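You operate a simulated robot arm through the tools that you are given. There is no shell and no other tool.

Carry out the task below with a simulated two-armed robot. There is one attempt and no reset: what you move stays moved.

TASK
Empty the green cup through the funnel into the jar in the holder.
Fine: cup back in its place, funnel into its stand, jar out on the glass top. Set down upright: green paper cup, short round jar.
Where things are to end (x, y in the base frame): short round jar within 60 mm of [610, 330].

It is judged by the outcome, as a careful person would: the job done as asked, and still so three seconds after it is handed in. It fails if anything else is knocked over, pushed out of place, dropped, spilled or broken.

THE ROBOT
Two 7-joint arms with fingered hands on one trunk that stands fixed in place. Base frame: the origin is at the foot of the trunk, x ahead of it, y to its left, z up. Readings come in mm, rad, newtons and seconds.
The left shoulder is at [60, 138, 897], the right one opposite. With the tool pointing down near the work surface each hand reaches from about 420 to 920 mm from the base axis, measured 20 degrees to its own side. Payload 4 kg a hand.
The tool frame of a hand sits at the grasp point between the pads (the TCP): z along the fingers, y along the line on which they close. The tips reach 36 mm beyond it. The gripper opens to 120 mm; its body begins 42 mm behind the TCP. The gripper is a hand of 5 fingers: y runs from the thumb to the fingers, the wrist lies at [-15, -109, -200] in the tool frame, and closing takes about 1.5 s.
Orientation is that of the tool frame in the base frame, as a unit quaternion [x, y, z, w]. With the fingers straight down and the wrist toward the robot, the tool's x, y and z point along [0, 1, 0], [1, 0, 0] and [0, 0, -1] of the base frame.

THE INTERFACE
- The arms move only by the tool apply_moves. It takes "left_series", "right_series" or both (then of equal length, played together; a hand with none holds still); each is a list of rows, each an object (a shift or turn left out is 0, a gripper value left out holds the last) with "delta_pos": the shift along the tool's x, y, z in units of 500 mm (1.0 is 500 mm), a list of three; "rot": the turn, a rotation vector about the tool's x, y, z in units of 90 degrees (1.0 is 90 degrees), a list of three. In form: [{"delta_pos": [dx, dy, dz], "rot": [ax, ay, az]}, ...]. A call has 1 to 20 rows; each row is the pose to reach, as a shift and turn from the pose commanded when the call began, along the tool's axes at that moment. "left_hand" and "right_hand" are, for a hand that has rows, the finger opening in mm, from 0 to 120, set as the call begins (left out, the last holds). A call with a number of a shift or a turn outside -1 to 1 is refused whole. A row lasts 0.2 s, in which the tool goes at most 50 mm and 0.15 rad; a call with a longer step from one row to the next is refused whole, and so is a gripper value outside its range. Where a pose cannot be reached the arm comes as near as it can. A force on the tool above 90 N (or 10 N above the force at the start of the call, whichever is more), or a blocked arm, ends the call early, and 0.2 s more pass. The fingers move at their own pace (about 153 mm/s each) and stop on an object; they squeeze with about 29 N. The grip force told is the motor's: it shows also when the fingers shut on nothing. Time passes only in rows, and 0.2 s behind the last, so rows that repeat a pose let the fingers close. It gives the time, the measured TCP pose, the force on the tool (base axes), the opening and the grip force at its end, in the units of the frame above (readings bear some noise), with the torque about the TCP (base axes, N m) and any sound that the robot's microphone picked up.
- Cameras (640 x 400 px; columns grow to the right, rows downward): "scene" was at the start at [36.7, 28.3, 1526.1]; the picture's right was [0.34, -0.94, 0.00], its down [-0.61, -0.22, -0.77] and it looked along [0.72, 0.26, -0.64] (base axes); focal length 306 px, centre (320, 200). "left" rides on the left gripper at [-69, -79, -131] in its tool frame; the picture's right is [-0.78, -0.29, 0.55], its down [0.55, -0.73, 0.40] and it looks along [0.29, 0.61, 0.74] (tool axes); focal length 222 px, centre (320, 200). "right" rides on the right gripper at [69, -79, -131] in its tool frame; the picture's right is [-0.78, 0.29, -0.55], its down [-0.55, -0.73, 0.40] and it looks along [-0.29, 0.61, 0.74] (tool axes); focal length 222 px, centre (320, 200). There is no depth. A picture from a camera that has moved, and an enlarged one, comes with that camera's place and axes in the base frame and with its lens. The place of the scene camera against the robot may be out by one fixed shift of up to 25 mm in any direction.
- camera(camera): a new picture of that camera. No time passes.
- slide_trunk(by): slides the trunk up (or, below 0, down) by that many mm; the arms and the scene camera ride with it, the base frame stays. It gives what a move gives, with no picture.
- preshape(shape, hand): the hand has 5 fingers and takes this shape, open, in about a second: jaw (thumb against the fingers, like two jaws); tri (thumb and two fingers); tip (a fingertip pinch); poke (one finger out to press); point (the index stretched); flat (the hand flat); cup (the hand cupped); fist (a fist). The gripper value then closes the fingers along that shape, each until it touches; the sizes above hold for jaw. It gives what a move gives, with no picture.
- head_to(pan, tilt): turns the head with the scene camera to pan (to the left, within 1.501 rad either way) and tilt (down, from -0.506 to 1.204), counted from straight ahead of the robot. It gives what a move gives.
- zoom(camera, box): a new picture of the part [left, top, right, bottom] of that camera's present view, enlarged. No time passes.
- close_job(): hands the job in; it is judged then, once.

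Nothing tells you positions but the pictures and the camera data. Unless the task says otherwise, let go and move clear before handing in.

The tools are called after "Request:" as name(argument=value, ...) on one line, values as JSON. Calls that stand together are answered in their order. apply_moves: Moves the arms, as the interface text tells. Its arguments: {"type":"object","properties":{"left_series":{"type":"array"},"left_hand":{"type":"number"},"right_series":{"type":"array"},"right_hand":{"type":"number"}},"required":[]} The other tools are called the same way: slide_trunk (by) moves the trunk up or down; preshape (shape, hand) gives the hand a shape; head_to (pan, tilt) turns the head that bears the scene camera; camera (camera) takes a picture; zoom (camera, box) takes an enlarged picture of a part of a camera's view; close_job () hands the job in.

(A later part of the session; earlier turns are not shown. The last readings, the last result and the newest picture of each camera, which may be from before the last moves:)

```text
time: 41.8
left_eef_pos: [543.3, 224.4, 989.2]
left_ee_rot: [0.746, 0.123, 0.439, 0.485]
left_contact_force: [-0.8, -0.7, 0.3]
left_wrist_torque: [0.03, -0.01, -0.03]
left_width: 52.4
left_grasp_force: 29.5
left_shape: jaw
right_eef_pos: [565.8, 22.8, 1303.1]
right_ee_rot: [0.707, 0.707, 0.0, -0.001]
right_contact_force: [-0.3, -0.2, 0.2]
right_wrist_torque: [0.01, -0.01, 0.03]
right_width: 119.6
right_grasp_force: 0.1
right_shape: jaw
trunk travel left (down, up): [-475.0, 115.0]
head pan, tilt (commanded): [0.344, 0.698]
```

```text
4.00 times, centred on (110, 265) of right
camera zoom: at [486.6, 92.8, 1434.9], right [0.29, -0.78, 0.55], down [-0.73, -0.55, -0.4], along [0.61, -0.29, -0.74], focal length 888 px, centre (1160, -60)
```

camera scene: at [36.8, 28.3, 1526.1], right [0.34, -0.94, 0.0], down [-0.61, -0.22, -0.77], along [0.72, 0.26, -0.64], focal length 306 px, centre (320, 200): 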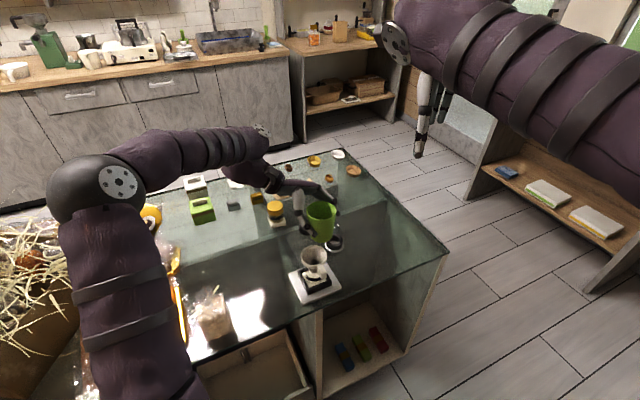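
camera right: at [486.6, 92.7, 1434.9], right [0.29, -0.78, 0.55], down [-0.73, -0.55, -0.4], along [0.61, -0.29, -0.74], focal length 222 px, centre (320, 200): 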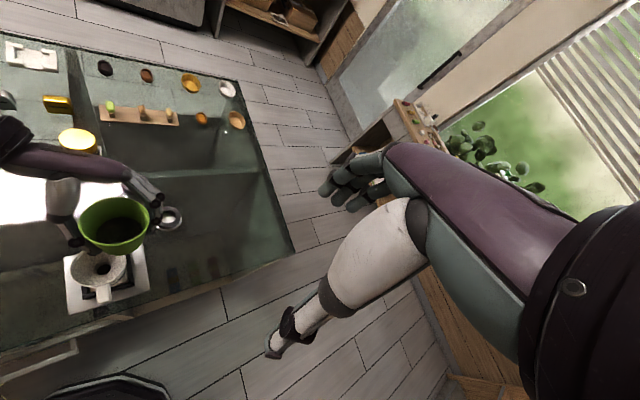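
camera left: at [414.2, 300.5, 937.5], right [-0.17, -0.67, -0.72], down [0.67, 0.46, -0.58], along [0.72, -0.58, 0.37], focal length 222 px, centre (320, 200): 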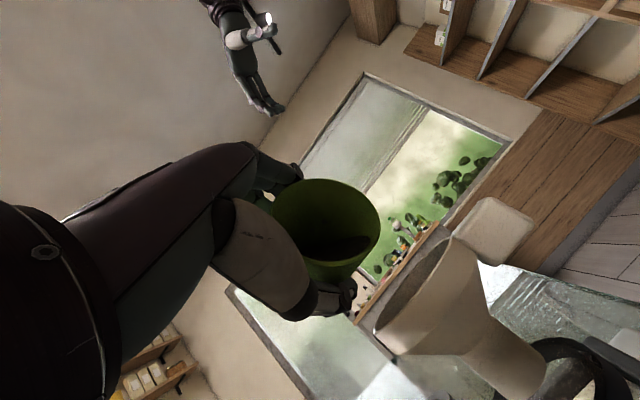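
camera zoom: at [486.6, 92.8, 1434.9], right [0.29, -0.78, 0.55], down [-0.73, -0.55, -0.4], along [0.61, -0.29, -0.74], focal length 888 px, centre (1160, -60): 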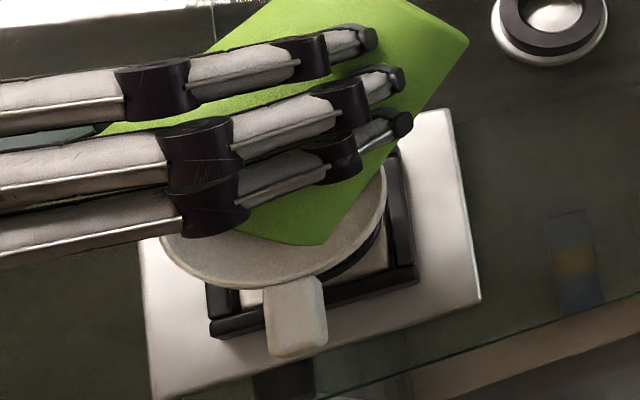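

Request:
apply_moves(left_series=[{"delta_pos": [-0.0022, 0.0017, -0.0035], "rot": [-0.0181, 0.0148, 0.0181]}, {"delta_pos": [-0.0043, 0.0033, -0.0071], "rot": [-0.0363, 0.0296, 0.0363]}, {"delta_pos": [-0.0065, 0.005, -0.0106], "rot": [-0.0544, 0.0444, 0.0544]}, {"delta_pos": [-0.0065, 0.005, -0.0106], "rot": [-0.0544, 0.0444, 0.0544]}, {"delta_pos": [-0.0065, 0.005, -0.0106], "rot": [-0.0544, 0.0444, 0.0544]}, {"delta_pos": [-0.0065, 0.005, -0.0106], "rot": [-0.0544, 0.0444, 0.0544]}, {"delta_pos": [-0.0091, 0.0061, -0.0141], "rot": [-0.0726, 0.0592, 0.0726]}, {"delta_pos": [-0.0117, 0.0071, -0.0175], "rot": [-0.0907, 0.0741, 0.0907]}, {"delta_pos": [-0.0143, 0.0082, -0.021], "rot": [-0.1089, 0.0889, 0.1089]}, {"delta_pos": [-0.0143, 0.0082, -0.021], "rot": [-0.1089, 0.0889, 0.1089]}, {"delta_pos": [-0.0143, 0.0082, -0.021], "rot": [-0.1089, 0.0889, 0.1089]}, {"delta_pos": [-0.0143, 0.0082, -0.021], "rot": [-0.1089, 0.0889, 0.1089]}, {"delta_pos": [-0.0143, 0.0082, -0.021], "rot": [-0.1089, 0.0889, 0.1089]}])

Request:
zoom(camera="scene", box=[280, 200, 360, 300])

Request:
zoom(camera="right", box=[60, 215, 160, 315])

Request:
zoom(camera="left", box=[250, 160, 550, 400])

```text
time: 44.6
left_eef_pos: [530.9, 225.4, 987.9]
left_ee_rot: [0.678, 0.055, 0.539, 0.497]
left_contact_force: [0.2, -0.5, 0.8]
left_wrist_torque: [0.02, -0.01, -0.01]
left_width: 52.8
left_grasp_force: 29.0
left_shape: jaw
right_eef_pos: [565.4, 23.0, 1304.0]
right_ee_rot: [0.708, 0.706, 0.001, -0.001]
right_contact_force: [0.5, -0.6, 0.3]
right_wrist_torque: [0.01, 0.01, -0.01]
right_width: 119.9
right_grasp_force: 0.0
right_shape: jaw
trunk travel left (down, up): [-475.0, 115.0]
head pan, tilt (commanded): [0.344, 0.698]
```

```text
4.00 times, centred on (320, 250) of scene
camera zoom: at [36.7, 28.3, 1526.1], right [0.34, -0.94, 0.0], down [-0.61, -0.22, -0.77], along [0.72, 0.26, -0.64], focal length 1225 px, centre (320, 0)
```

zoom: 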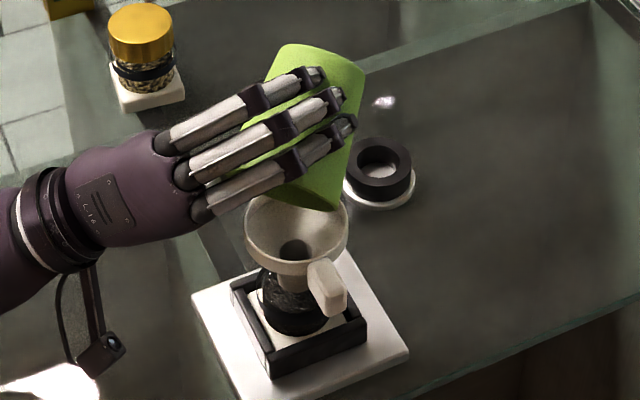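

```text
4.00 times, centred on (110, 265) of right
camera zoom: at [486.5, 92.8, 1434.9], right [0.29, -0.78, 0.55], down [-0.73, -0.55, -0.4], along [0.61, -0.29, -0.74], focal length 888 px, centre (1160, -60)
```

zoom: 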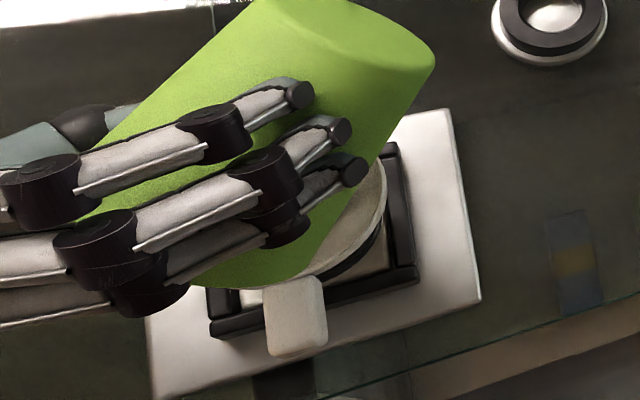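

```text
1.67 times, centred on (400, 280) of left
camera zoom: at [434.3, 301.1, 873.3], right [0.24, -0.67, -0.7], down [0.88, 0.46, -0.14], along [0.42, -0.58, 0.7], focal length 370 px, centre (187, 67)
```

zoom: 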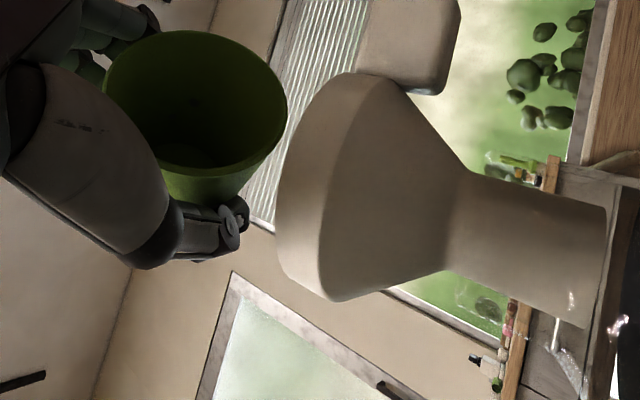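

The jar is filling and the cup looks nearly empty. I'll check inside the cup, then tilt a bit further to get the last grains out.

Request:
zoom(camera="left", box=[290, 165, 390, 265])

Request:
apply_moves(left_series=[{"delta_pos": [-0.002, 0.0015, -0.0035], "rot": [-0.0181, 0.0148, 0.0181]}, {"delta_pos": [-0.004, 0.003, -0.007], "rot": [-0.0363, 0.0296, 0.0363]}, {"delta_pos": [-0.005, 0.0045, -0.0105], "rot": [-0.0544, 0.0444, 0.0544]}, {"delta_pos": [-0.006, 0.006, -0.014], "rot": [-0.0726, 0.0592, 0.0726]}, {"delta_pos": [-0.006, 0.006, -0.014], "rot": [-0.0726, 0.0592, 0.0726]}, {"delta_pos": [-0.006, 0.006, -0.014], "rot": [-0.0726, 0.0592, 0.0726]}, {"delta_pos": [-0.006, 0.006, -0.014], "rot": [-0.0726, 0.0592, 0.0726]}, {"delta_pos": [-0.006, 0.006, -0.014], "rot": [-0.0726, 0.0592, 0.0726]}])

Request:
zoom(camera="left", box=[250, 160, 450, 310])

Request:
zoom(camera="scene", box=[280, 200, 360, 300])

```text
4.00 times, centred on (340, 215) of left
camera zoom: at [434.3, 301.1, 873.3], right [0.24, -0.67, -0.7], down [0.88, 0.46, -0.14], along [0.42, -0.58, 0.7], focal length 888 px, centre (240, 140)
```

zoom: 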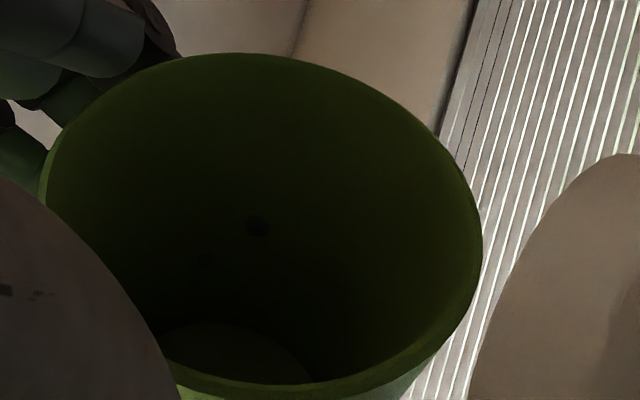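

```text
time: 46.4
left_eef_pos: [520.7, 225.2, 988.4]
left_ee_rot: [0.624, 0.009, 0.6, 0.5]
left_contact_force: [0.3, -0.2, -0.6]
left_wrist_torque: [0.02, -0.01, 0.01]
left_width: 52.7
left_grasp_force: 28.7
left_shape: jaw
right_eef_pos: [565.2, 23.6, 1303.6]
right_ee_rot: [0.708, 0.707, 0.0, -0.001]
right_contact_force: [-0.3, 0.6, -0.4]
right_wrist_torque: [0.01, -0.02, -0.03]
right_width: 119.6
right_grasp_force: 0.0
right_shape: jaw
trunk travel left (down, up): [-475.0, 115.0]
head pan, tilt (commanded): [0.344, 0.698]
```

```text
2.67 times, centred on (350, 235) of left
camera zoom: at [449.2, 301.6, 857.7], right [0.37, -0.67, -0.64], down [0.89, 0.46, 0.03], along [0.28, -0.58, 0.76], focal length 592 px, centre (240, 107)
```

zoom: 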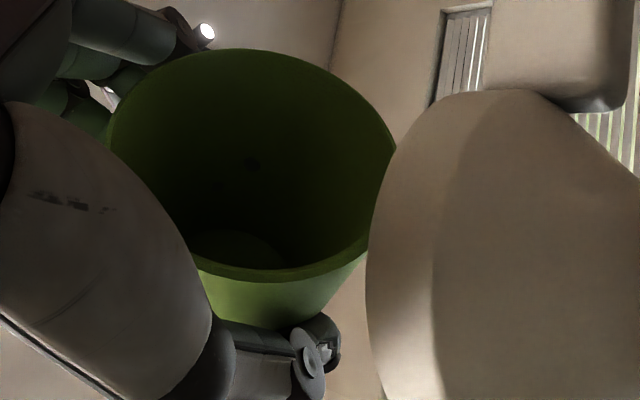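

```text
4.00 times, centred on (320, 250) of scene
camera zoom: at [36.7, 28.3, 1526.1], right [0.34, -0.94, 0.0], down [-0.61, -0.22, -0.77], along [0.72, 0.26, -0.64], focal length 1225 px, centre (320, 0)
```

zoom: 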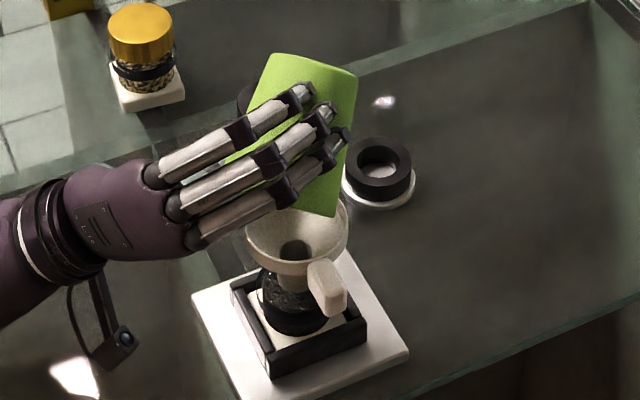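

The cup is empty. I'll bring it back upright along the reverse path, rising a little to clear the funnel.

Request:
apply_moves(left_series=[{"delta_pos": [0.0067, -0.0062, 0.0117], "rot": [0.0531, -0.0434, -0.0531]}, {"delta_pos": [0.0148, -0.0101, 0.0231], "rot": [0.1062, -0.0867, -0.1062]}, {"delta_pos": [0.0229, -0.0139, 0.0343], "rot": [0.1593, -0.1301, -0.1593]}, {"delta_pos": [0.0294, -0.0189, 0.0448], "rot": [0.2124, -0.1734, -0.2124]}, {"delta_pos": [0.0358, -0.0234, 0.0548], "rot": [0.2655, -0.2168, -0.2655]}, {"delta_pos": [0.0419, -0.0275, 0.0644], "rot": [0.3186, -0.2601, -0.3186]}, {"delta_pos": [0.0478, -0.0312, 0.0733], "rot": [0.3717, -0.3035, -0.3717]}, {"delta_pos": [0.0534, -0.034, 0.0812], "rot": [0.4248, -0.3468, -0.4248]}, {"delta_pos": [0.0586, -0.0362, 0.0881], "rot": [0.478, -0.3902, -0.478]}, {"delta_pos": [0.0633, -0.0374, 0.0939], "rot": [0.5311, -0.4335, -0.5311]}, {"delta_pos": [0.0661, -0.0389, 0.0979], "rot": [0.5842, -0.4769, -0.5842]}, {"delta_pos": [0.0684, -0.0394, 0.1007], "rot": [0.6373, -0.5202, -0.6373]}, {"delta_pos": [0.0703, -0.039, 0.1022], "rot": [0.6904, -0.5636, -0.6904]}, {"delta_pos": [0.0717, -0.0375, 0.1023], "rot": [0.7435, -0.6069, -0.7435]}, {"delta_pos": [0.0725, -0.0349, 0.1011], "rot": [0.7966, -0.6503, -0.7966]}, {"delta_pos": [0.0729, -0.0313, 0.0985], "rot": [0.8497, -0.6936, -0.8497]}, {"delta_pos": [0.0713, -0.028, 0.0942], "rot": [0.9028, -0.737, -0.9028]}, {"delta_pos": [0.0713, -0.028, 0.0942], "rot": [0.9028, -0.737, -0.9028]}])

Request:
zoom(camera="left", box=[250, 160, 410, 400])

Request:
zoom(camera="right", box=[40, 170, 200, 320])

Request:
zoom(camera="scene", box=[270, 180, 370, 300])

```text
time: 50.2
left_eef_pos: [574.6, 225.2, 1015.5]
left_ee_rot: [0.8, 0.462, -0.332, 0.192]
left_contact_force: [0.0, -0.5, 0.1]
left_wrist_torque: [0.01, 0.03, 0.02]
left_width: 52.6
left_grasp_force: 28.8
left_shape: jaw
right_eef_pos: [566.7, 23.5, 1303.6]
right_ee_rot: [0.708, 0.707, 0.0, 0.0]
right_contact_force: [-0.1, 0.8, 1.1]
right_wrist_torque: [0.0, 0.01, 0.03]
right_width: 119.7
right_grasp_force: 0.0
right_shape: jaw
trunk travel left (down, up): [-475.0, 115.0]
head pan, tilt (commanded): [0.344, 0.698]
```

```text
1.67 times, centred on (330, 280) of left
camera zoom: at [529.0, 302.5, 1157.4], right [-0.72, -0.67, 0.17], down [-0.58, 0.46, -0.67], along [0.37, -0.58, -0.72], focal length 370 px, centre (303, 67)
```

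zoom: 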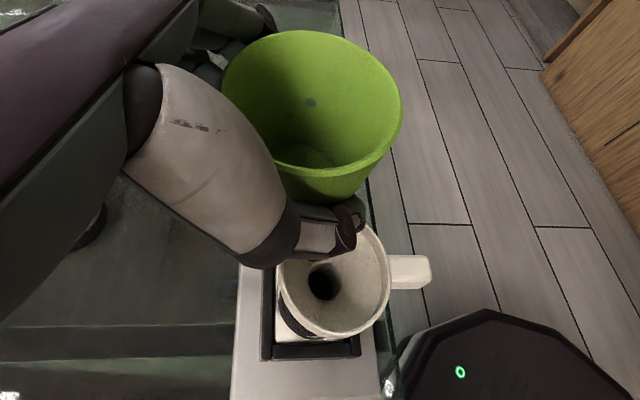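

```text
2.67 times, centred on (120, 245) of right
camera zoom: at [486.4, 92.8, 1435.0], right [0.29, -0.78, 0.55], down [-0.73, -0.55, -0.4], along [0.61, -0.29, -0.74], focal length 592 px, centre (853, 80)
```

zoom: 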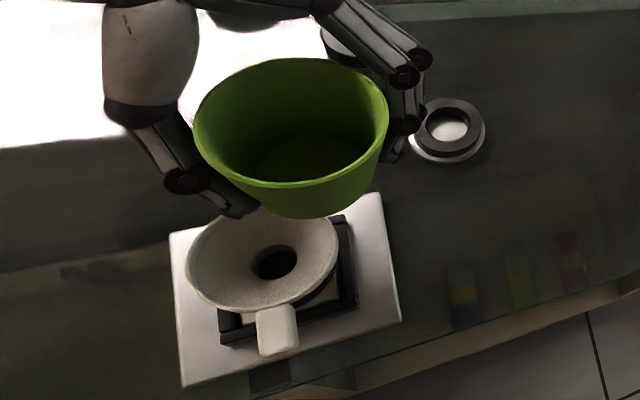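

```text
3.33 times, centred on (320, 240) of scene
camera zoom: at [36.6, 28.4, 1526.1], right [0.34, -0.94, 0.0], down [-0.61, -0.22, -0.77], along [0.72, 0.26, -0.64], focal length 1021 px, centre (320, 67)
```

zoom: 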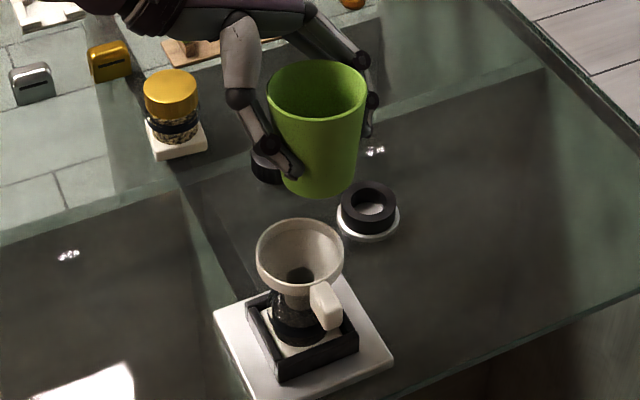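

The cup is upright and empty, the funnel has drained and the jar is filled, with nothing spilled. Now I'll carry the cup back above its original place.

Request:
apply_moves(left_series=[{"delta_pos": [0.0137, 0.0115, -0.0128], "rot": [-0.0164, 0, -0.0164]}, {"delta_pos": [0.0384, 0.0321, -0.0358], "rot": [-0.0458, 0, -0.0458]}, {"delta_pos": [0.0687, 0.0573, -0.0639], "rot": [-0.0818, 0, -0.0818]}, {"delta_pos": [0.0989, 0.0826, -0.092], "rot": [-0.1178, 0, -0.1178]}, {"delta_pos": [0.1291, 0.1078, -0.1202], "rot": [-0.1539, 0, -0.1539]}, {"delta_pos": [0.1593, 0.133, -0.1483], "rot": [-0.1899, 0, -0.1899]}, {"delta_pos": [0.1895, 0.1582, -0.1764], "rot": [-0.2259, 0, -0.2259]}, {"delta_pos": [0.2197, 0.1835, -0.2045], "rot": [-0.2619, 0, -0.2619]}, {"delta_pos": [0.2499, 0.2087, -0.2327], "rot": [-0.2979, 0, -0.2979]}, {"delta_pos": [0.2801, 0.2339, -0.2608], "rot": [-0.3339, 0, -0.3339]}, {"delta_pos": [0.3048, 0.2546, -0.2838], "rot": [-0.3633, 0, -0.3633]}, {"delta_pos": [0.3213, 0.2683, -0.2991], "rot": [-0.383, 0, -0.383]}, {"delta_pos": [0.3295, 0.2752, -0.3068], "rot": [-0.3928, 0, -0.3928]}, {"delta_pos": [0.3295, 0.2752, -0.3068], "rot": [-0.3928, 0, -0.3928]}])

Request:
camera(camera="left")

Request:
camera(camera="scene")

```text
time: 53.2
left_eef_pos: [808.1, 348.9, 1009.3]
left_ee_rot: [0.53, 0.756, -0.219, 0.314]
left_contact_force: [-0.1, -0.4, -0.6]
left_wrist_torque: [0.01, -0.02, 0.02]
left_width: 52.3
left_grasp_force: 28.6
left_shape: jaw
right_eef_pos: [565.3, 24.0, 1303.4]
right_ee_rot: [0.707, 0.707, 0.0, 0.0]
right_contact_force: [0.3, -0.2, 0.2]
right_wrist_torque: [-0.05, -0.01, 0.01]
right_width: 119.7
right_grasp_force: 0.1
right_shape: jaw
trunk travel left (down, up): [-475.0, 115.0]
head pan, tilt (commanded): [0.344, 0.698]
```

```text
taken
camera left: at [718.0, 363.0, 1150.4], right [0.05, -0.98, 0.17], down [-0.73, -0.15, -0.67], along [0.68, -0.09, -0.72], focal length 222 px, centre (320, 200)
```

left: 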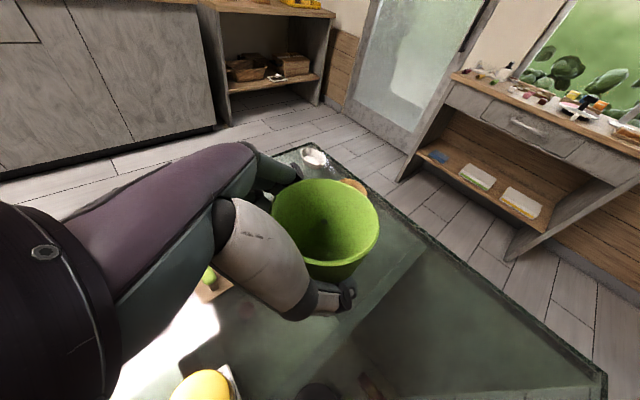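

```text
taken
camera scene: at [36.8, 28.3, 1526.1], right [0.34, -0.94, 0.0], down [-0.61, -0.22, -0.77], along [0.72, 0.26, -0.64], focal length 306 px, centre (320, 200)
```

scene: 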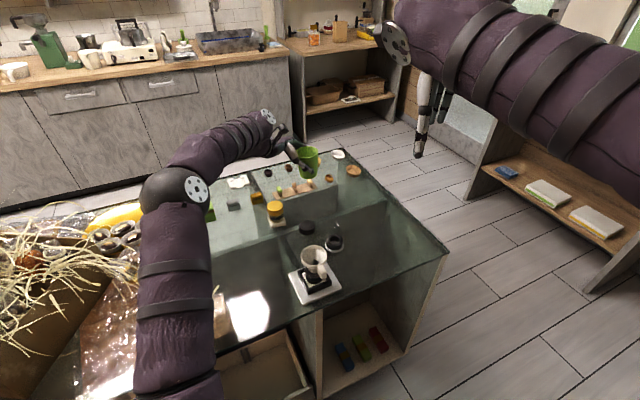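

The hand is back to within about a millimetre of where it was at the top of the lift. I'll go down nearly all the way, then finish gently.

Request:
apply_moves(left_series=[{"delta_pos": [0.0233, 0, 0.0233]}, {"delta_pos": [0.0493, 0, 0.0493]}, {"delta_pos": [0.0753, 0, 0.0753]}, {"delta_pos": [0.1013, 0, 0.1013]}, {"delta_pos": [0.1273, 0, 0.1273]}, {"delta_pos": [0.1513, 0, 0.1513]}, {"delta_pos": [0.1713, 0, 0.1713]}, {"delta_pos": [0.1873, 0, 0.1873]}, {"delta_pos": [0.1993, 0, 0.1993]}, {"delta_pos": [0.2073, 0, 0.2073]}, {"delta_pos": [0.2073, 0, 0.2073]}])

Request:
camera(camera="left")

Request:
zoom(camera="scene", box=[260, 140, 360, 230])

Request:
zoom(camera="right", box=[60, 40, 260, 180])

```text
time: 55.6
left_eef_pos: [807.2, 349.9, 859.7]
left_ee_rot: [0.531, 0.756, -0.219, 0.314]
left_contact_force: [-0.8, 0.2, -0.3]
left_wrist_torque: [0.03, 0.01, 0.03]
left_width: 52.7
left_grasp_force: 28.5
left_shape: jaw
right_eef_pos: [565.8, 24.4, 1303.0]
right_ee_rot: [0.707, 0.707, 0.0, 0.0]
right_contact_force: [0.0, 0.2, -0.3]
right_wrist_torque: [-0.01, 0.0, -0.01]
right_width: 119.7
right_grasp_force: 0.1
right_shape: jaw
trunk travel left (down, up): [-475.0, 115.0]
head pan, tilt (commanded): [0.344, 0.698]
```

```text
taken
camera left: at [718.2, 363.6, 1002.2], right [0.05, -0.98, 0.17], down [-0.73, -0.15, -0.67], along [0.69, -0.09, -0.72], focal length 222 px, centre (320, 200)
```

left: 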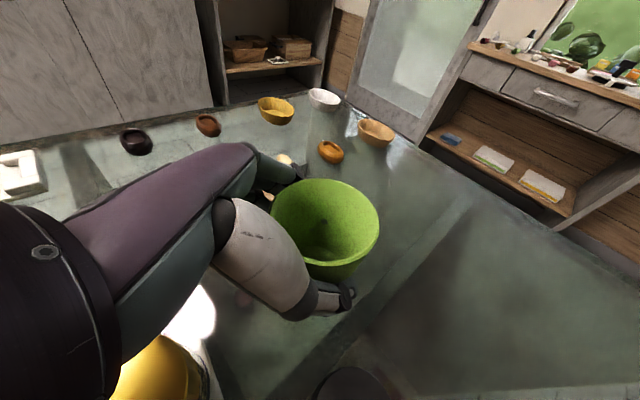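

```text
4.44 times, centred on (310, 185) of scene
camera zoom: at [36.8, 28.3, 1526.1], right [0.34, -0.94, 0.0], down [-0.61, -0.22, -0.77], along [0.72, 0.26, -0.64], focal length 1361 px, centre (364, 267)
```

zoom: 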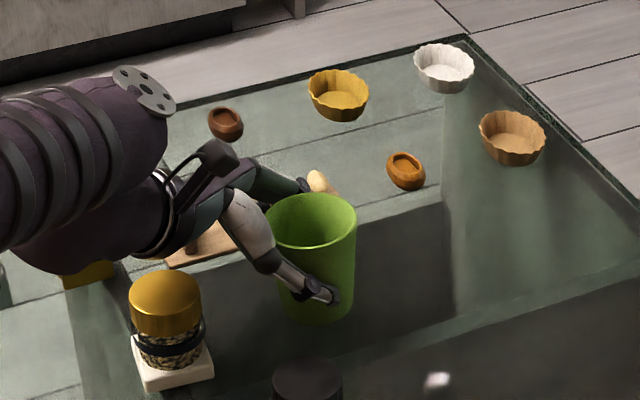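

```text
2.86 times, centred on (160, 110) of right
camera zoom: at [486.6, 92.7, 1434.9], right [0.29, -0.78, 0.55], down [-0.73, -0.55, -0.4], along [0.61, -0.29, -0.74], focal length 635 px, centre (777, 457)
```

zoom: 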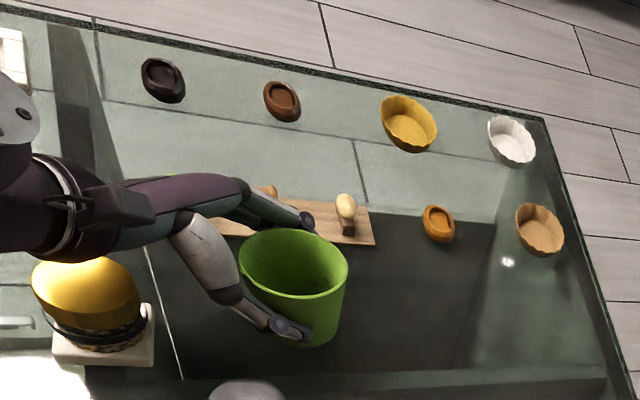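

About 3.8 mm left to the original height, with a 2 mm sideways correction.

Request:
apply_moves(left_series=[{"delta_pos": [0.002, -0.002, -0.0005]}, {"delta_pos": [0.0049, -0.002, 0.0012]}, {"delta_pos": [0.0077, -0.002, 0.0031]}, {"delta_pos": [0.0077, -0.002, 0.0031]}])

Request:
zoom(camera="right", box=[60, 40, 260, 180])

Request:
camera(camera="left")

```text
time: 56.6
left_eef_pos: [806.5, 349.7, 857.5]
left_ee_rot: [0.53, 0.756, -0.219, 0.315]
left_contact_force: [0.5, 0.2, 0.3]
left_wrist_torque: [-0.01, -0.04, -0.04]
left_width: 52.6
left_grasp_force: 28.9
left_shape: jaw
right_eef_pos: [566.4, 22.5, 1303.2]
right_ee_rot: [0.707, 0.708, 0.001, 0.0]
right_contact_force: [-0.2, 0.0, -0.3]
right_wrist_torque: [-0.01, 0.01, -0.03]
right_width: 119.6
right_grasp_force: 0.1
right_shape: jaw
trunk travel left (down, up): [-475.0, 115.0]
head pan, tilt (commanded): [0.344, 0.698]
```

```text
2.86 times, centred on (160, 110) of right
camera zoom: at [486.5, 92.6, 1435.0], right [0.29, -0.78, 0.55], down [-0.73, -0.55, -0.4], along [0.61, -0.29, -0.74], focal length 635 px, centre (777, 457)
```

zoom: 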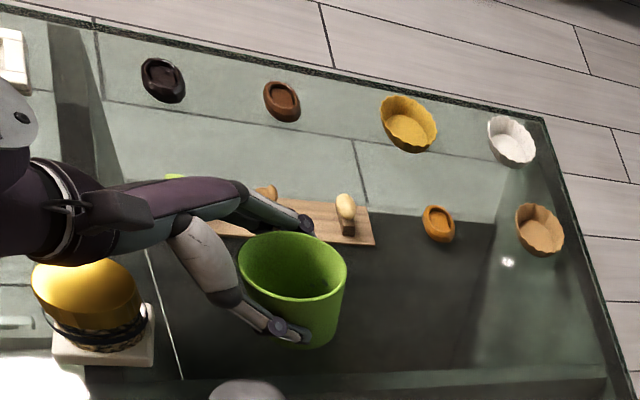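

```text
taken
camera left: at [717.2, 364.1, 999.0], right [0.05, -0.98, 0.17], down [-0.73, -0.15, -0.67], along [0.69, -0.09, -0.72], focal length 222 px, centre (320, 200)
```

left: 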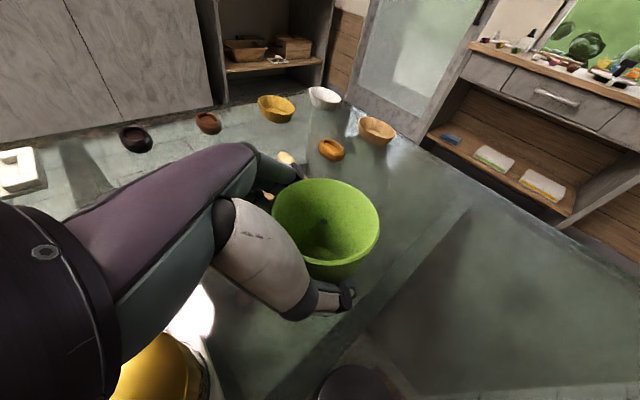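

Request:
apply_moves(left_series=[{"delta_pos": [0.0011, 0, 0.0011]}, {"delta_pos": [0.0021, 0, 0.0021]}, {"delta_pos": [0.0028, 0, 0.0028]}, {"delta_pos": [0.0028, 0, 0.0028]}])

Request:
zoom(camera="left", box=[250, 160, 410, 290])

```text
time: 57.6
left_eef_pos: [805.9, 350.6, 856.6]
left_ee_rot: [0.531, 0.756, -0.22, 0.315]
left_contact_force: [0.6, -2.3, 7.5]
left_wrist_torque: [-0.02, -0.18, -0.07]
left_width: 52.4
left_grasp_force: 29.1
left_shape: jaw
right_eef_pos: [565.6, 22.2, 1303.7]
right_ee_rot: [0.707, 0.707, 0.0, 0.0]
right_contact_force: [-0.2, -0.2, 0.0]
right_wrist_torque: [0.0, -0.03, 0.02]
right_width: 119.8
right_grasp_force: 0.0
right_shape: jaw
trunk travel left (down, up): [-475.0, 115.0]
head pan, tilt (commanded): [0.344, 0.698]
```

```text
3.08 times, centred on (330, 225) of left
camera zoom: at [716.7, 364.3, 997.3], right [0.05, -0.98, 0.17], down [-0.73, -0.15, -0.67], along [0.69, -0.09, -0.72], focal length 684 px, centre (289, 123)
```

zoom: 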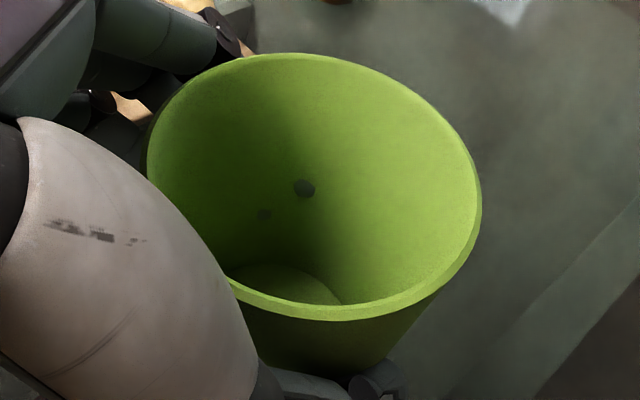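

Contact with the glass is confirmed. I'll ease up slightly and open the hand.

Request:
apply_moves(left_series=[{"delta_pos": [-0.001, 0, -0.001]}, {"delta_pos": [-0.001, 0, -0.001]}])

Request:
apply_moves(left_series=[{"delta_pos": [0, 0, 0]}, {"delta_pos": [0, 0, 0]}, {"delta_pos": [0, 0, 0]}, {"delta_pos": [0, 0, 0]}, {"delta_pos": [0, 0, 0]}, {"delta_pos": [0, 0, 0]}], left_hand=105)

Request:
camera(camera="left")

Request:
zoom(camera="right", box=[60, 40, 260, 180])

Request:
zoom(camera="scene", box=[260, 140, 360, 230])

```text
time: 58.2
left_eef_pos: [805.7, 350.2, 855.1]
left_ee_rot: [0.531, 0.756, -0.219, 0.313]
left_contact_force: [1.3, -1.2, 7.7]
left_wrist_torque: [-0.02, -0.21, -0.03]
left_width: 52.6
left_grasp_force: 29.0
left_shape: jaw
right_eef_pos: [564.9, 23.5, 1304.1]
right_ee_rot: [0.706, 0.708, 0.0, 0.0]
right_contact_force: [-0.5, 0.4, -0.9]
right_wrist_torque: [0.01, -0.04, 0.04]
right_width: 119.6
right_grasp_force: 0.0
right_shape: jaw
trunk travel left (down, up): [-475.0, 115.0]
head pan, tilt (commanded): [0.344, 0.698]
```

```text
time: 59.6
left_eef_pos: [805.9, 352.5, 855.7]
left_ee_rot: [0.531, 0.756, -0.22, 0.313]
left_contact_force: [-0.2, 0.2, 0.1]
left_wrist_torque: [-0.02, -0.01, 0.0]
left_width: 104.5
left_grasp_force: 0.1
left_shape: jaw
right_eef_pos: [565.3, 23.6, 1304.5]
right_ee_rot: [0.707, 0.707, 0.0, 0.0]
right_contact_force: [-0.1, -0.4, -0.2]
right_wrist_torque: [0.02, 0.01, 0.03]
right_width: 119.6
right_grasp_force: 0.1
right_shape: jaw
trunk travel left (down, up): [-475.0, 115.0]
head pan, tilt (commanded): [0.344, 0.698]
```

```text
taken
camera left: at [716.7, 365.0, 997.0], right [0.05, -0.98, 0.17], down [-0.73, -0.15, -0.67], along [0.69, -0.09, -0.72], focal length 222 px, centre (320, 200)
```

left: 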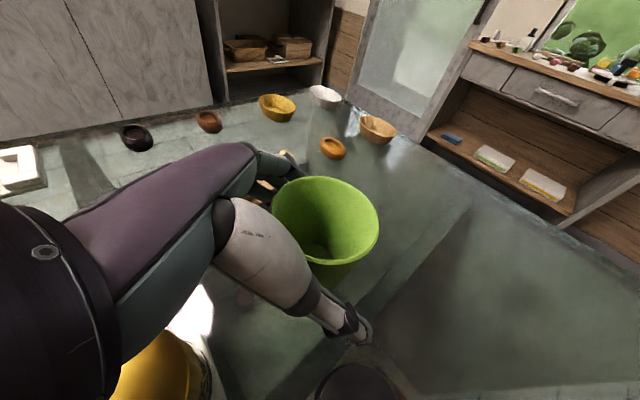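

```text
2.86 times, centred on (160, 110) of right
camera zoom: at [486.6, 92.7, 1434.9], right [0.29, -0.78, 0.55], down [-0.73, -0.55, -0.4], along [0.61, -0.29, -0.74], focal length 635 px, centre (777, 457)
```

zoom: 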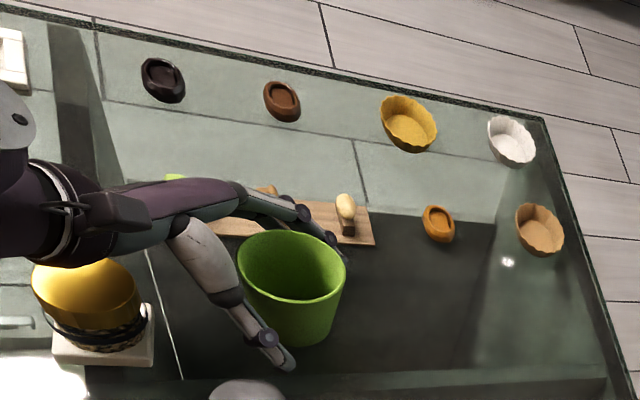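

```text
4.44 times, centred on (310, 185) of scene
camera zoom: at [36.8, 28.3, 1526.1], right [0.34, -0.94, 0.0], down [-0.61, -0.22, -0.77], along [0.72, 0.26, -0.64], focal length 1361 px, centre (364, 267)
```

zoom: 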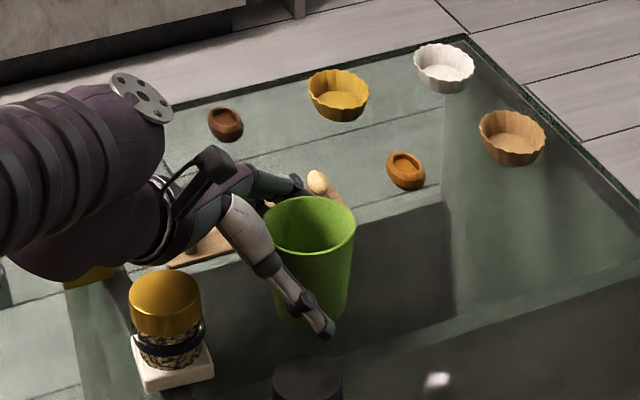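

The cup stands upright in its place, within about 3 mm. I'll withdraw the hand straight up.

Request:
apply_moves(left_series=[{"delta_pos": [-0.0141, 0, -0.0141]}, {"delta_pos": [-0.0353, 0, -0.0353]}, {"delta_pos": [-0.0636, 0, -0.0636]}, {"delta_pos": [-0.0919, 0, -0.0919]}, {"delta_pos": [-0.1202, 0, -0.1202]}, {"delta_pos": [-0.1556, 0, -0.1556]}, {"delta_pos": [-0.1909, 0, -0.1909]}, {"delta_pos": [-0.2263, 0, -0.2263]}, {"delta_pos": [-0.2475, 0, -0.2475]}])

Request:
camera(camera="scene")

Request:
zoom(camera="right", box=[30, 80, 260, 220])

```text
time: 61.6
left_eef_pos: [804.9, 350.5, 1031.3]
left_ee_rot: [0.53, 0.757, -0.219, 0.313]
left_contact_force: [0.3, -0.8, 0.5]
left_wrist_torque: [-0.02, -0.01, 0.01]
left_width: 104.8
left_grasp_force: 0.1
left_shape: jaw
right_eef_pos: [566.0, 23.4, 1302.1]
right_ee_rot: [0.707, 0.708, 0.0, -0.001]
right_contact_force: [0.5, -0.3, 0.2]
right_wrist_torque: [-0.01, 0.02, -0.01]
right_width: 119.8
right_grasp_force: 0.0
right_shape: jaw
trunk travel left (down, up): [-475.0, 115.0]
head pan, tilt (commanded): [0.344, 0.698]
```

```text
taken
camera scene: at [36.8, 28.2, 1526.0], right [0.34, -0.94, 0.0], down [-0.61, -0.22, -0.77], along [0.72, 0.26, -0.64], focal length 306 px, centre (320, 200)
```

scene: 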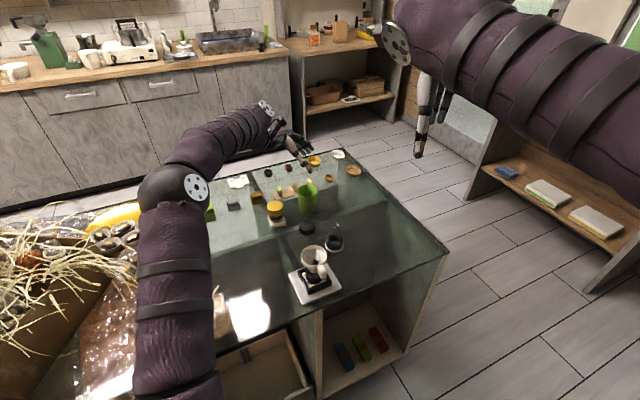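

```text
2.78 times, centred on (145, 150) of right
camera zoom: at [486.6, 92.6, 1434.9], right [0.29, -0.78, 0.55], down [-0.73, -0.55, -0.4], along [0.61, -0.29, -0.74], focal length 618 px, centre (807, 339)
```

zoom: 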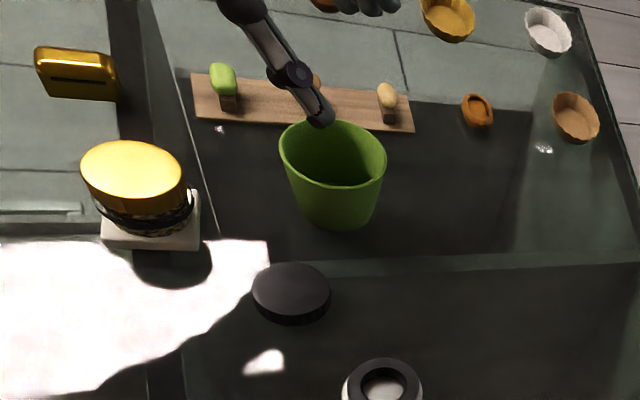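

The cup is back where it was and empty. I'll park the left arm near its starting pose so the right arm can deal with the funnel.

Request:
apply_moves(left_series=[{"delta_pos": [0.0077, -0.0488, -0.0475], "rot": [0.0073, 0.0412, 0.0176]}, {"delta_pos": [0.0153, -0.0975, -0.095], "rot": [0.0146, 0.0825, 0.0351]}, {"delta_pos": [0.023, -0.1463, -0.1425], "rot": [0.0218, 0.1237, 0.0527]}, {"delta_pos": [0.0307, -0.195, -0.19], "rot": [0.0291, 0.165, 0.0702]}, {"delta_pos": [0.0383, -0.2438, -0.2375], "rot": [0.0364, 0.2062, 0.0878]}, {"delta_pos": [0.046, -0.2925, -0.285], "rot": [0.0437, 0.2475, 0.1054]}, {"delta_pos": [0.0537, -0.3413, -0.3325], "rot": [0.0509, 0.2887, 0.1229]}, {"delta_pos": [0.0613, -0.39, -0.38], "rot": [0.0582, 0.3299, 0.1405]}, {"delta_pos": [0.069, -0.4388, -0.4275], "rot": [0.0655, 0.3712, 0.158]}, {"delta_pos": [0.0767, -0.4875, -0.475], "rot": [0.0728, 0.4124, 0.1756]}, {"delta_pos": [0.0843, -0.5363, -0.5225], "rot": [0.08, 0.4537, 0.1931]}, {"delta_pos": [0.092, -0.585, -0.57], "rot": [0.0873, 0.4949, 0.2107]}])

Request:
camera(camera="scene")

Request:
zoom(camera="left", box=[300, 60, 600, 260])

Request:
zoom(camera="scene", box=[270, 220, 370, 320])

```text
time: 64.2
left_eef_pos: [450.3, 472.5, 1200.8]
left_ee_rot: [0.708, 0.706, 0.001, 0.0]
left_contact_force: [0.1, 0.2, 0.2]
left_wrist_torque: [0.01, -0.03, 0.02]
left_width: 104.8
left_grasp_force: 0.0
left_shape: jaw
right_eef_pos: [564.8, 22.9, 1304.0]
right_ee_rot: [0.707, 0.707, -0.001, 0.0]
right_contact_force: [-0.2, -0.1, -1.5]
right_wrist_torque: [0.0, 0.0, 0.0]
right_width: 119.7
right_grasp_force: 0.1
right_shape: jaw
trunk travel left (down, up): [-475.0, 115.0]
head pan, tilt (commanded): [0.344, 0.698]
```

```text
taken
camera scene: at [35.9, 28.2, 1526.1], right [0.34, -0.94, 0.0], down [-0.6, -0.22, -0.77], along [0.72, 0.26, -0.64], focal length 306 px, centre (320, 200)
```

scene: 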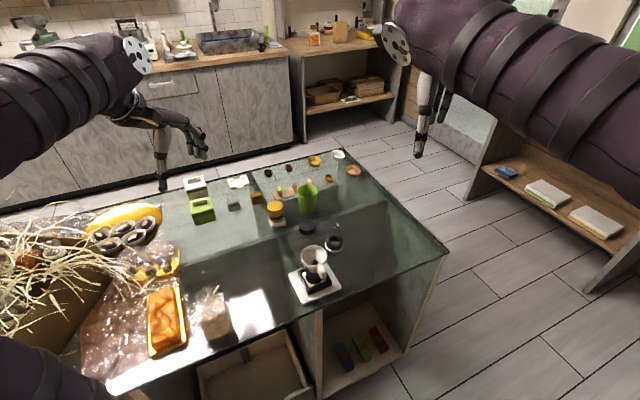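

```text
2.00 times, centred on (450, 160) of left
camera zoom: at [370.5, 401.7, 1331.0], right [-0.29, -0.78, -0.55], down [-0.73, 0.55, -0.4], along [0.61, 0.29, -0.74], focal length 444 px, centre (60, 280)
```

zoom: 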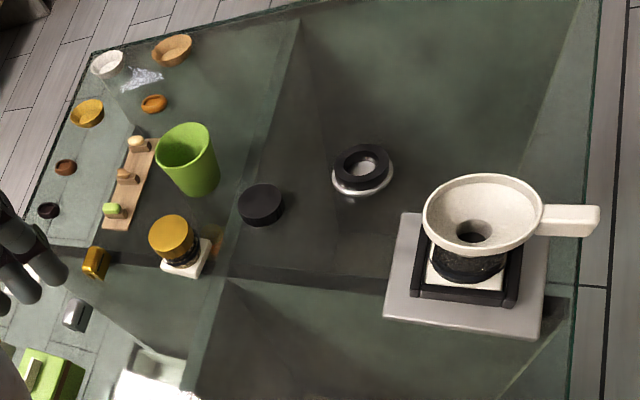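

```text
4.00 times, centred on (320, 270) of scene
camera zoom: at [35.9, 28.2, 1526.1], right [0.34, -0.94, 0.0], down [-0.6, -0.22, -0.77], along [0.72, 0.26, -0.64], focal length 1225 px, centre (320, -80)
```

zoom: 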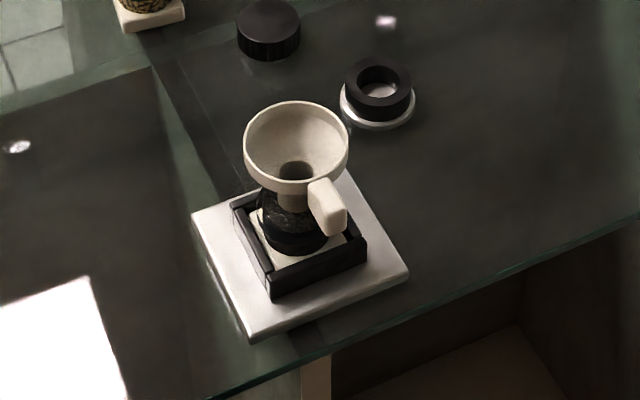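

The jar is full of grains and the funnel is ready to come off. First I'll bring the right hand round to the side, off the table, as a second viewpoint for setting the funnel into its stand.

Request:
apply_moves(right_series=[{"delta_pos": [-0.0027, -0.0109, 0.0549], "rot": [0, 0.0667, 0]}, {"delta_pos": [-0.0053, -0.0219, 0.1099], "rot": [0, 0.1333, 0]}, {"delta_pos": [-0.008, -0.0328, 0.1648], "rot": [0, 0.2, 0]}, {"delta_pos": [-0.0107, -0.0437, 0.2197], "rot": [0, 0.2667, 0]}, {"delta_pos": [-0.0133, -0.0547, 0.2747], "rot": [0, 0.3333, 0]}, {"delta_pos": [-0.016, -0.0656, 0.3296], "rot": [0, 0.4, 0]}, {"delta_pos": [-0.0187, -0.0765, 0.3845], "rot": [0, 0.4667, 0]}, {"delta_pos": [-0.0213, -0.0875, 0.4395], "rot": [0, 0.5333, 0]}, {"delta_pos": [-0.024, -0.0984, 0.4944], "rot": [0, 0.6, 0]}, {"delta_pos": [-0.0267, -0.1093, 0.5493], "rot": [0, 0.6667, 0]}, {"delta_pos": [-0.0293, -0.1203, 0.6043], "rot": [0, 0.7333, 0]}, {"delta_pos": [-0.032, -0.1312, 0.6592], "rot": [0, 0.8, 0]}, {"delta_pos": [-0.0347, -0.1421, 0.7141], "rot": [0, 0.8667, 0]}, {"delta_pos": [-0.0373, -0.1531, 0.7691], "rot": [0, 0.9333, 0]}, {"delta_pos": [-0.04, -0.164, 0.824], "rot": [0, 1.0, 0]}])

Request:
camera(camera="right")

Request:
camera(camera="scene")

```text
time: 67.4
left_eef_pos: [450.9, 471.2, 1200.2]
left_ee_rot: [0.708, 0.706, 0.0, -0.001]
left_contact_force: [0.6, -0.2, 1.6]
left_wrist_torque: [0.02, 0.05, 0.0]
left_width: 105.0
left_grasp_force: 0.0
left_shape: jaw
right_eef_pos: [484.2, 5.2, 893.6]
right_ee_rot: [0.499, 0.499, 0.502, -0.5]
right_contact_force: [0.7, -0.9, 0.4]
right_wrist_torque: [0.03, -0.03, -0.02]
right_width: 119.8
right_grasp_force: 0.0
right_shape: jaw
trunk travel left (down, up): [-475.0, 115.0]
head pan, tilt (commanded): [0.344, 0.698]
```

```text
taken
camera right: at [404.4, -126.2, 961.9], right [0.29, -0.55, -0.79], down [-0.73, 0.4, -0.55], along [0.61, 0.74, -0.28], focal length 222 px, centre (320, 200)
```

right: 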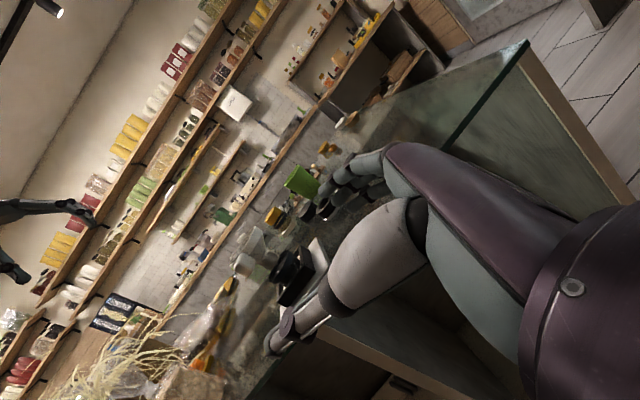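

```text
taken
camera scene: at [36.5, 28.0, 1526.2], right [0.34, -0.94, 0.0], down [-0.61, -0.22, -0.77], along [0.72, 0.26, -0.64], focal length 306 px, centre (320, 200)
```

scene: 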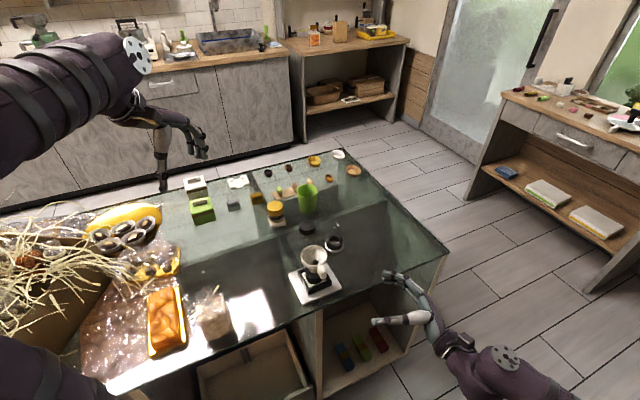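

The hand blocks that view. I'll move it right and pitch it so the camera sees the stand past the fingers.

Request:
apply_moves(right_series=[{"delta_pos": [-0.002, 0.045, -0.0335], "rot": [0.0303, -0.0616, -0.0125]}, {"delta_pos": [-0.004, 0.09, -0.067], "rot": [0.0606, -0.1233, -0.0251]}, {"delta_pos": [-0.006, 0.135, -0.1005], "rot": [0.0908, -0.1849, -0.0376]}, {"delta_pos": [-0.008, 0.18, -0.134], "rot": [0.1211, -0.2465, -0.0502]}, {"delta_pos": [-0.01, 0.225, -0.1675], "rot": [0.1514, -0.3081, -0.0627]}, {"delta_pos": [-0.012, 0.27, -0.201], "rot": [0.1817, -0.3698, -0.0752]}, {"delta_pos": [-0.014, 0.315, -0.2345], "rot": [0.2119, -0.4314, -0.0878]}, {"delta_pos": [-0.016, 0.36, -0.268], "rot": [0.2422, -0.493, -0.1003]}])

Request:
camera(camera="right")

Request:
camera(camera="scene")

```text
time: 69.2
left_eef_pos: [452.0, 471.7, 1200.9]
left_ee_rot: [0.707, 0.707, -0.001, 0.0]
left_contact_force: [0.6, -0.4, -0.7]
left_wrist_torque: [0.0, -0.02, -0.04]
left_width: 104.5
left_grasp_force: 0.1
left_shape: jaw
right_eef_pos: [665.4, -131.0, 883.1]
right_ee_rot: [0.509, 0.771, 0.21, -0.319]
right_contact_force: [-0.5, 0.0, -0.6]
right_wrist_torque: [0.02, 0.01, 0.0]
right_width: 119.5
right_grasp_force: 0.0
right_shape: jaw
trunk travel left (down, up): [-475.0, 115.0]
head pan, tilt (commanded): [0.344, 0.698]
```

```text
taken
camera right: at [609.5, -201.4, 1024.7], right [0.64, -0.75, -0.17], down [-0.63, -0.39, -0.67], along [0.44, 0.53, -0.72], focal length 222 px, centre (320, 200)
```

right: 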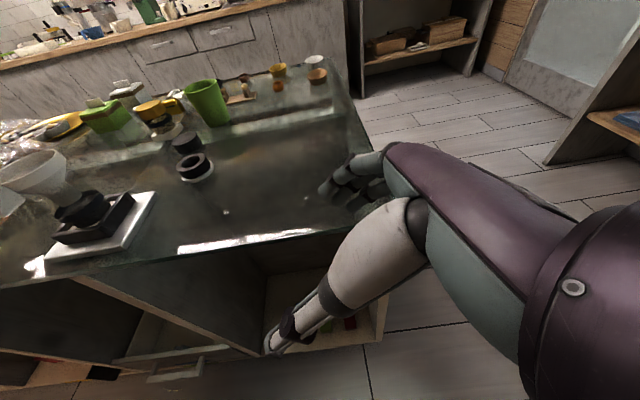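

```text
taken
camera scene: at [37.0, 28.5, 1526.0], right [0.34, -0.94, 0.0], down [-0.61, -0.22, -0.77], along [0.72, 0.26, -0.64], focal length 306 px, centre (320, 200)
```

scene: 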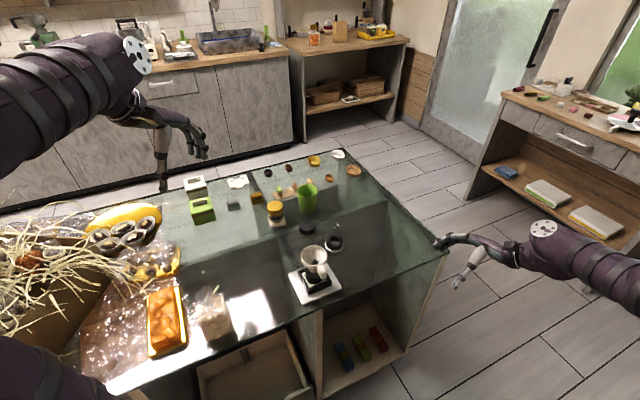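

Now the right camera has an unobstructed view of the holder, jar, funnel and stand. I'll zoom in on each for geometry.

Request:
zoom(camera="right", box=[10, 130, 170, 270])

Request:
zoom(camera="right", box=[160, 120, 230, 190])

Request:
zoom(camera="left", box=[490, 130, 610, 240])

Request:
zoom(camera="left", box=[445, 120, 515, 170])

```text
2.86 times, centred on (90, 200) of right
camera zoom: at [609.5, -201.4, 1024.7], right [0.64, -0.75, -0.17], down [-0.63, -0.39, -0.67], along [0.44, 0.53, -0.72], focal length 635 px, centre (977, 200)
```

zoom: 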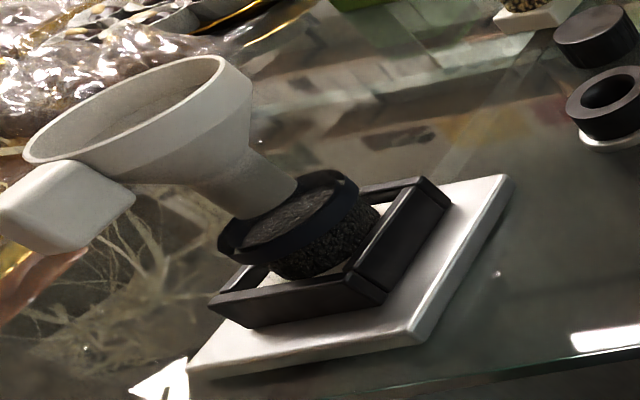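

```text
5.71 times, centred on (195, 155) of right
camera zoom: at [609.5, -201.4, 1024.7], right [0.64, -0.75, -0.17], down [-0.63, -0.39, -0.67], along [0.44, 0.53, -0.72], focal length 1269 px, centre (1034, 457)
```

zoom: 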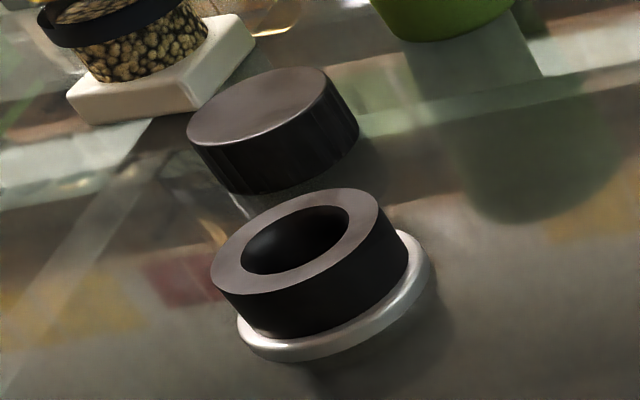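

```text
3.64 times, centred on (550, 185) of left
camera zoom: at [372.0, 401.9, 1330.6], right [-0.29, -0.78, -0.55], down [-0.73, 0.55, -0.4], along [0.61, 0.29, -0.74], focal length 808 px, centre (-516, 254)
```

zoom: 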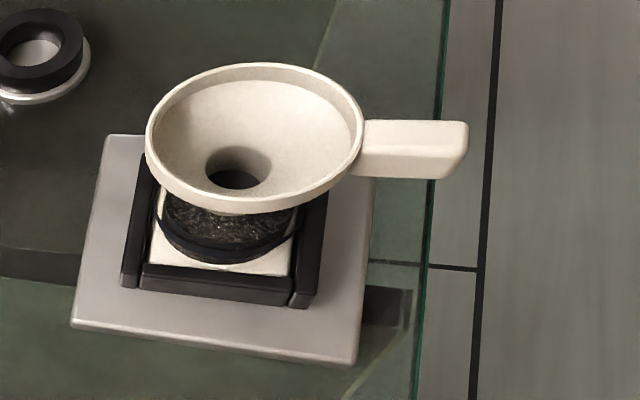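

```text
8.00 times, centred on (480, 145) of left
camera zoom: at [372.0, 401.9, 1330.6], right [-0.29, -0.78, -0.55], down [-0.73, 0.55, -0.4], along [0.61, 0.29, -0.74], focal length 1777 px, centre (-960, 640)
```

zoom: 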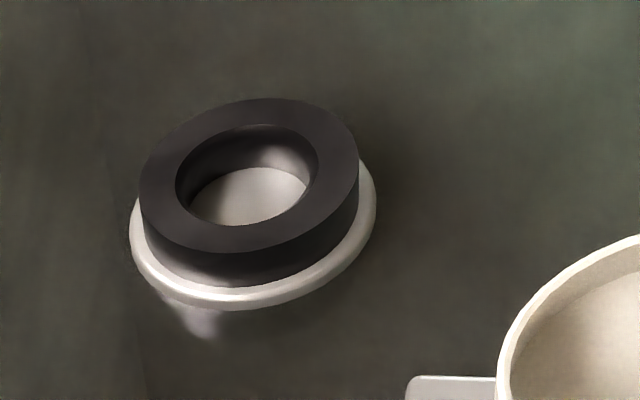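

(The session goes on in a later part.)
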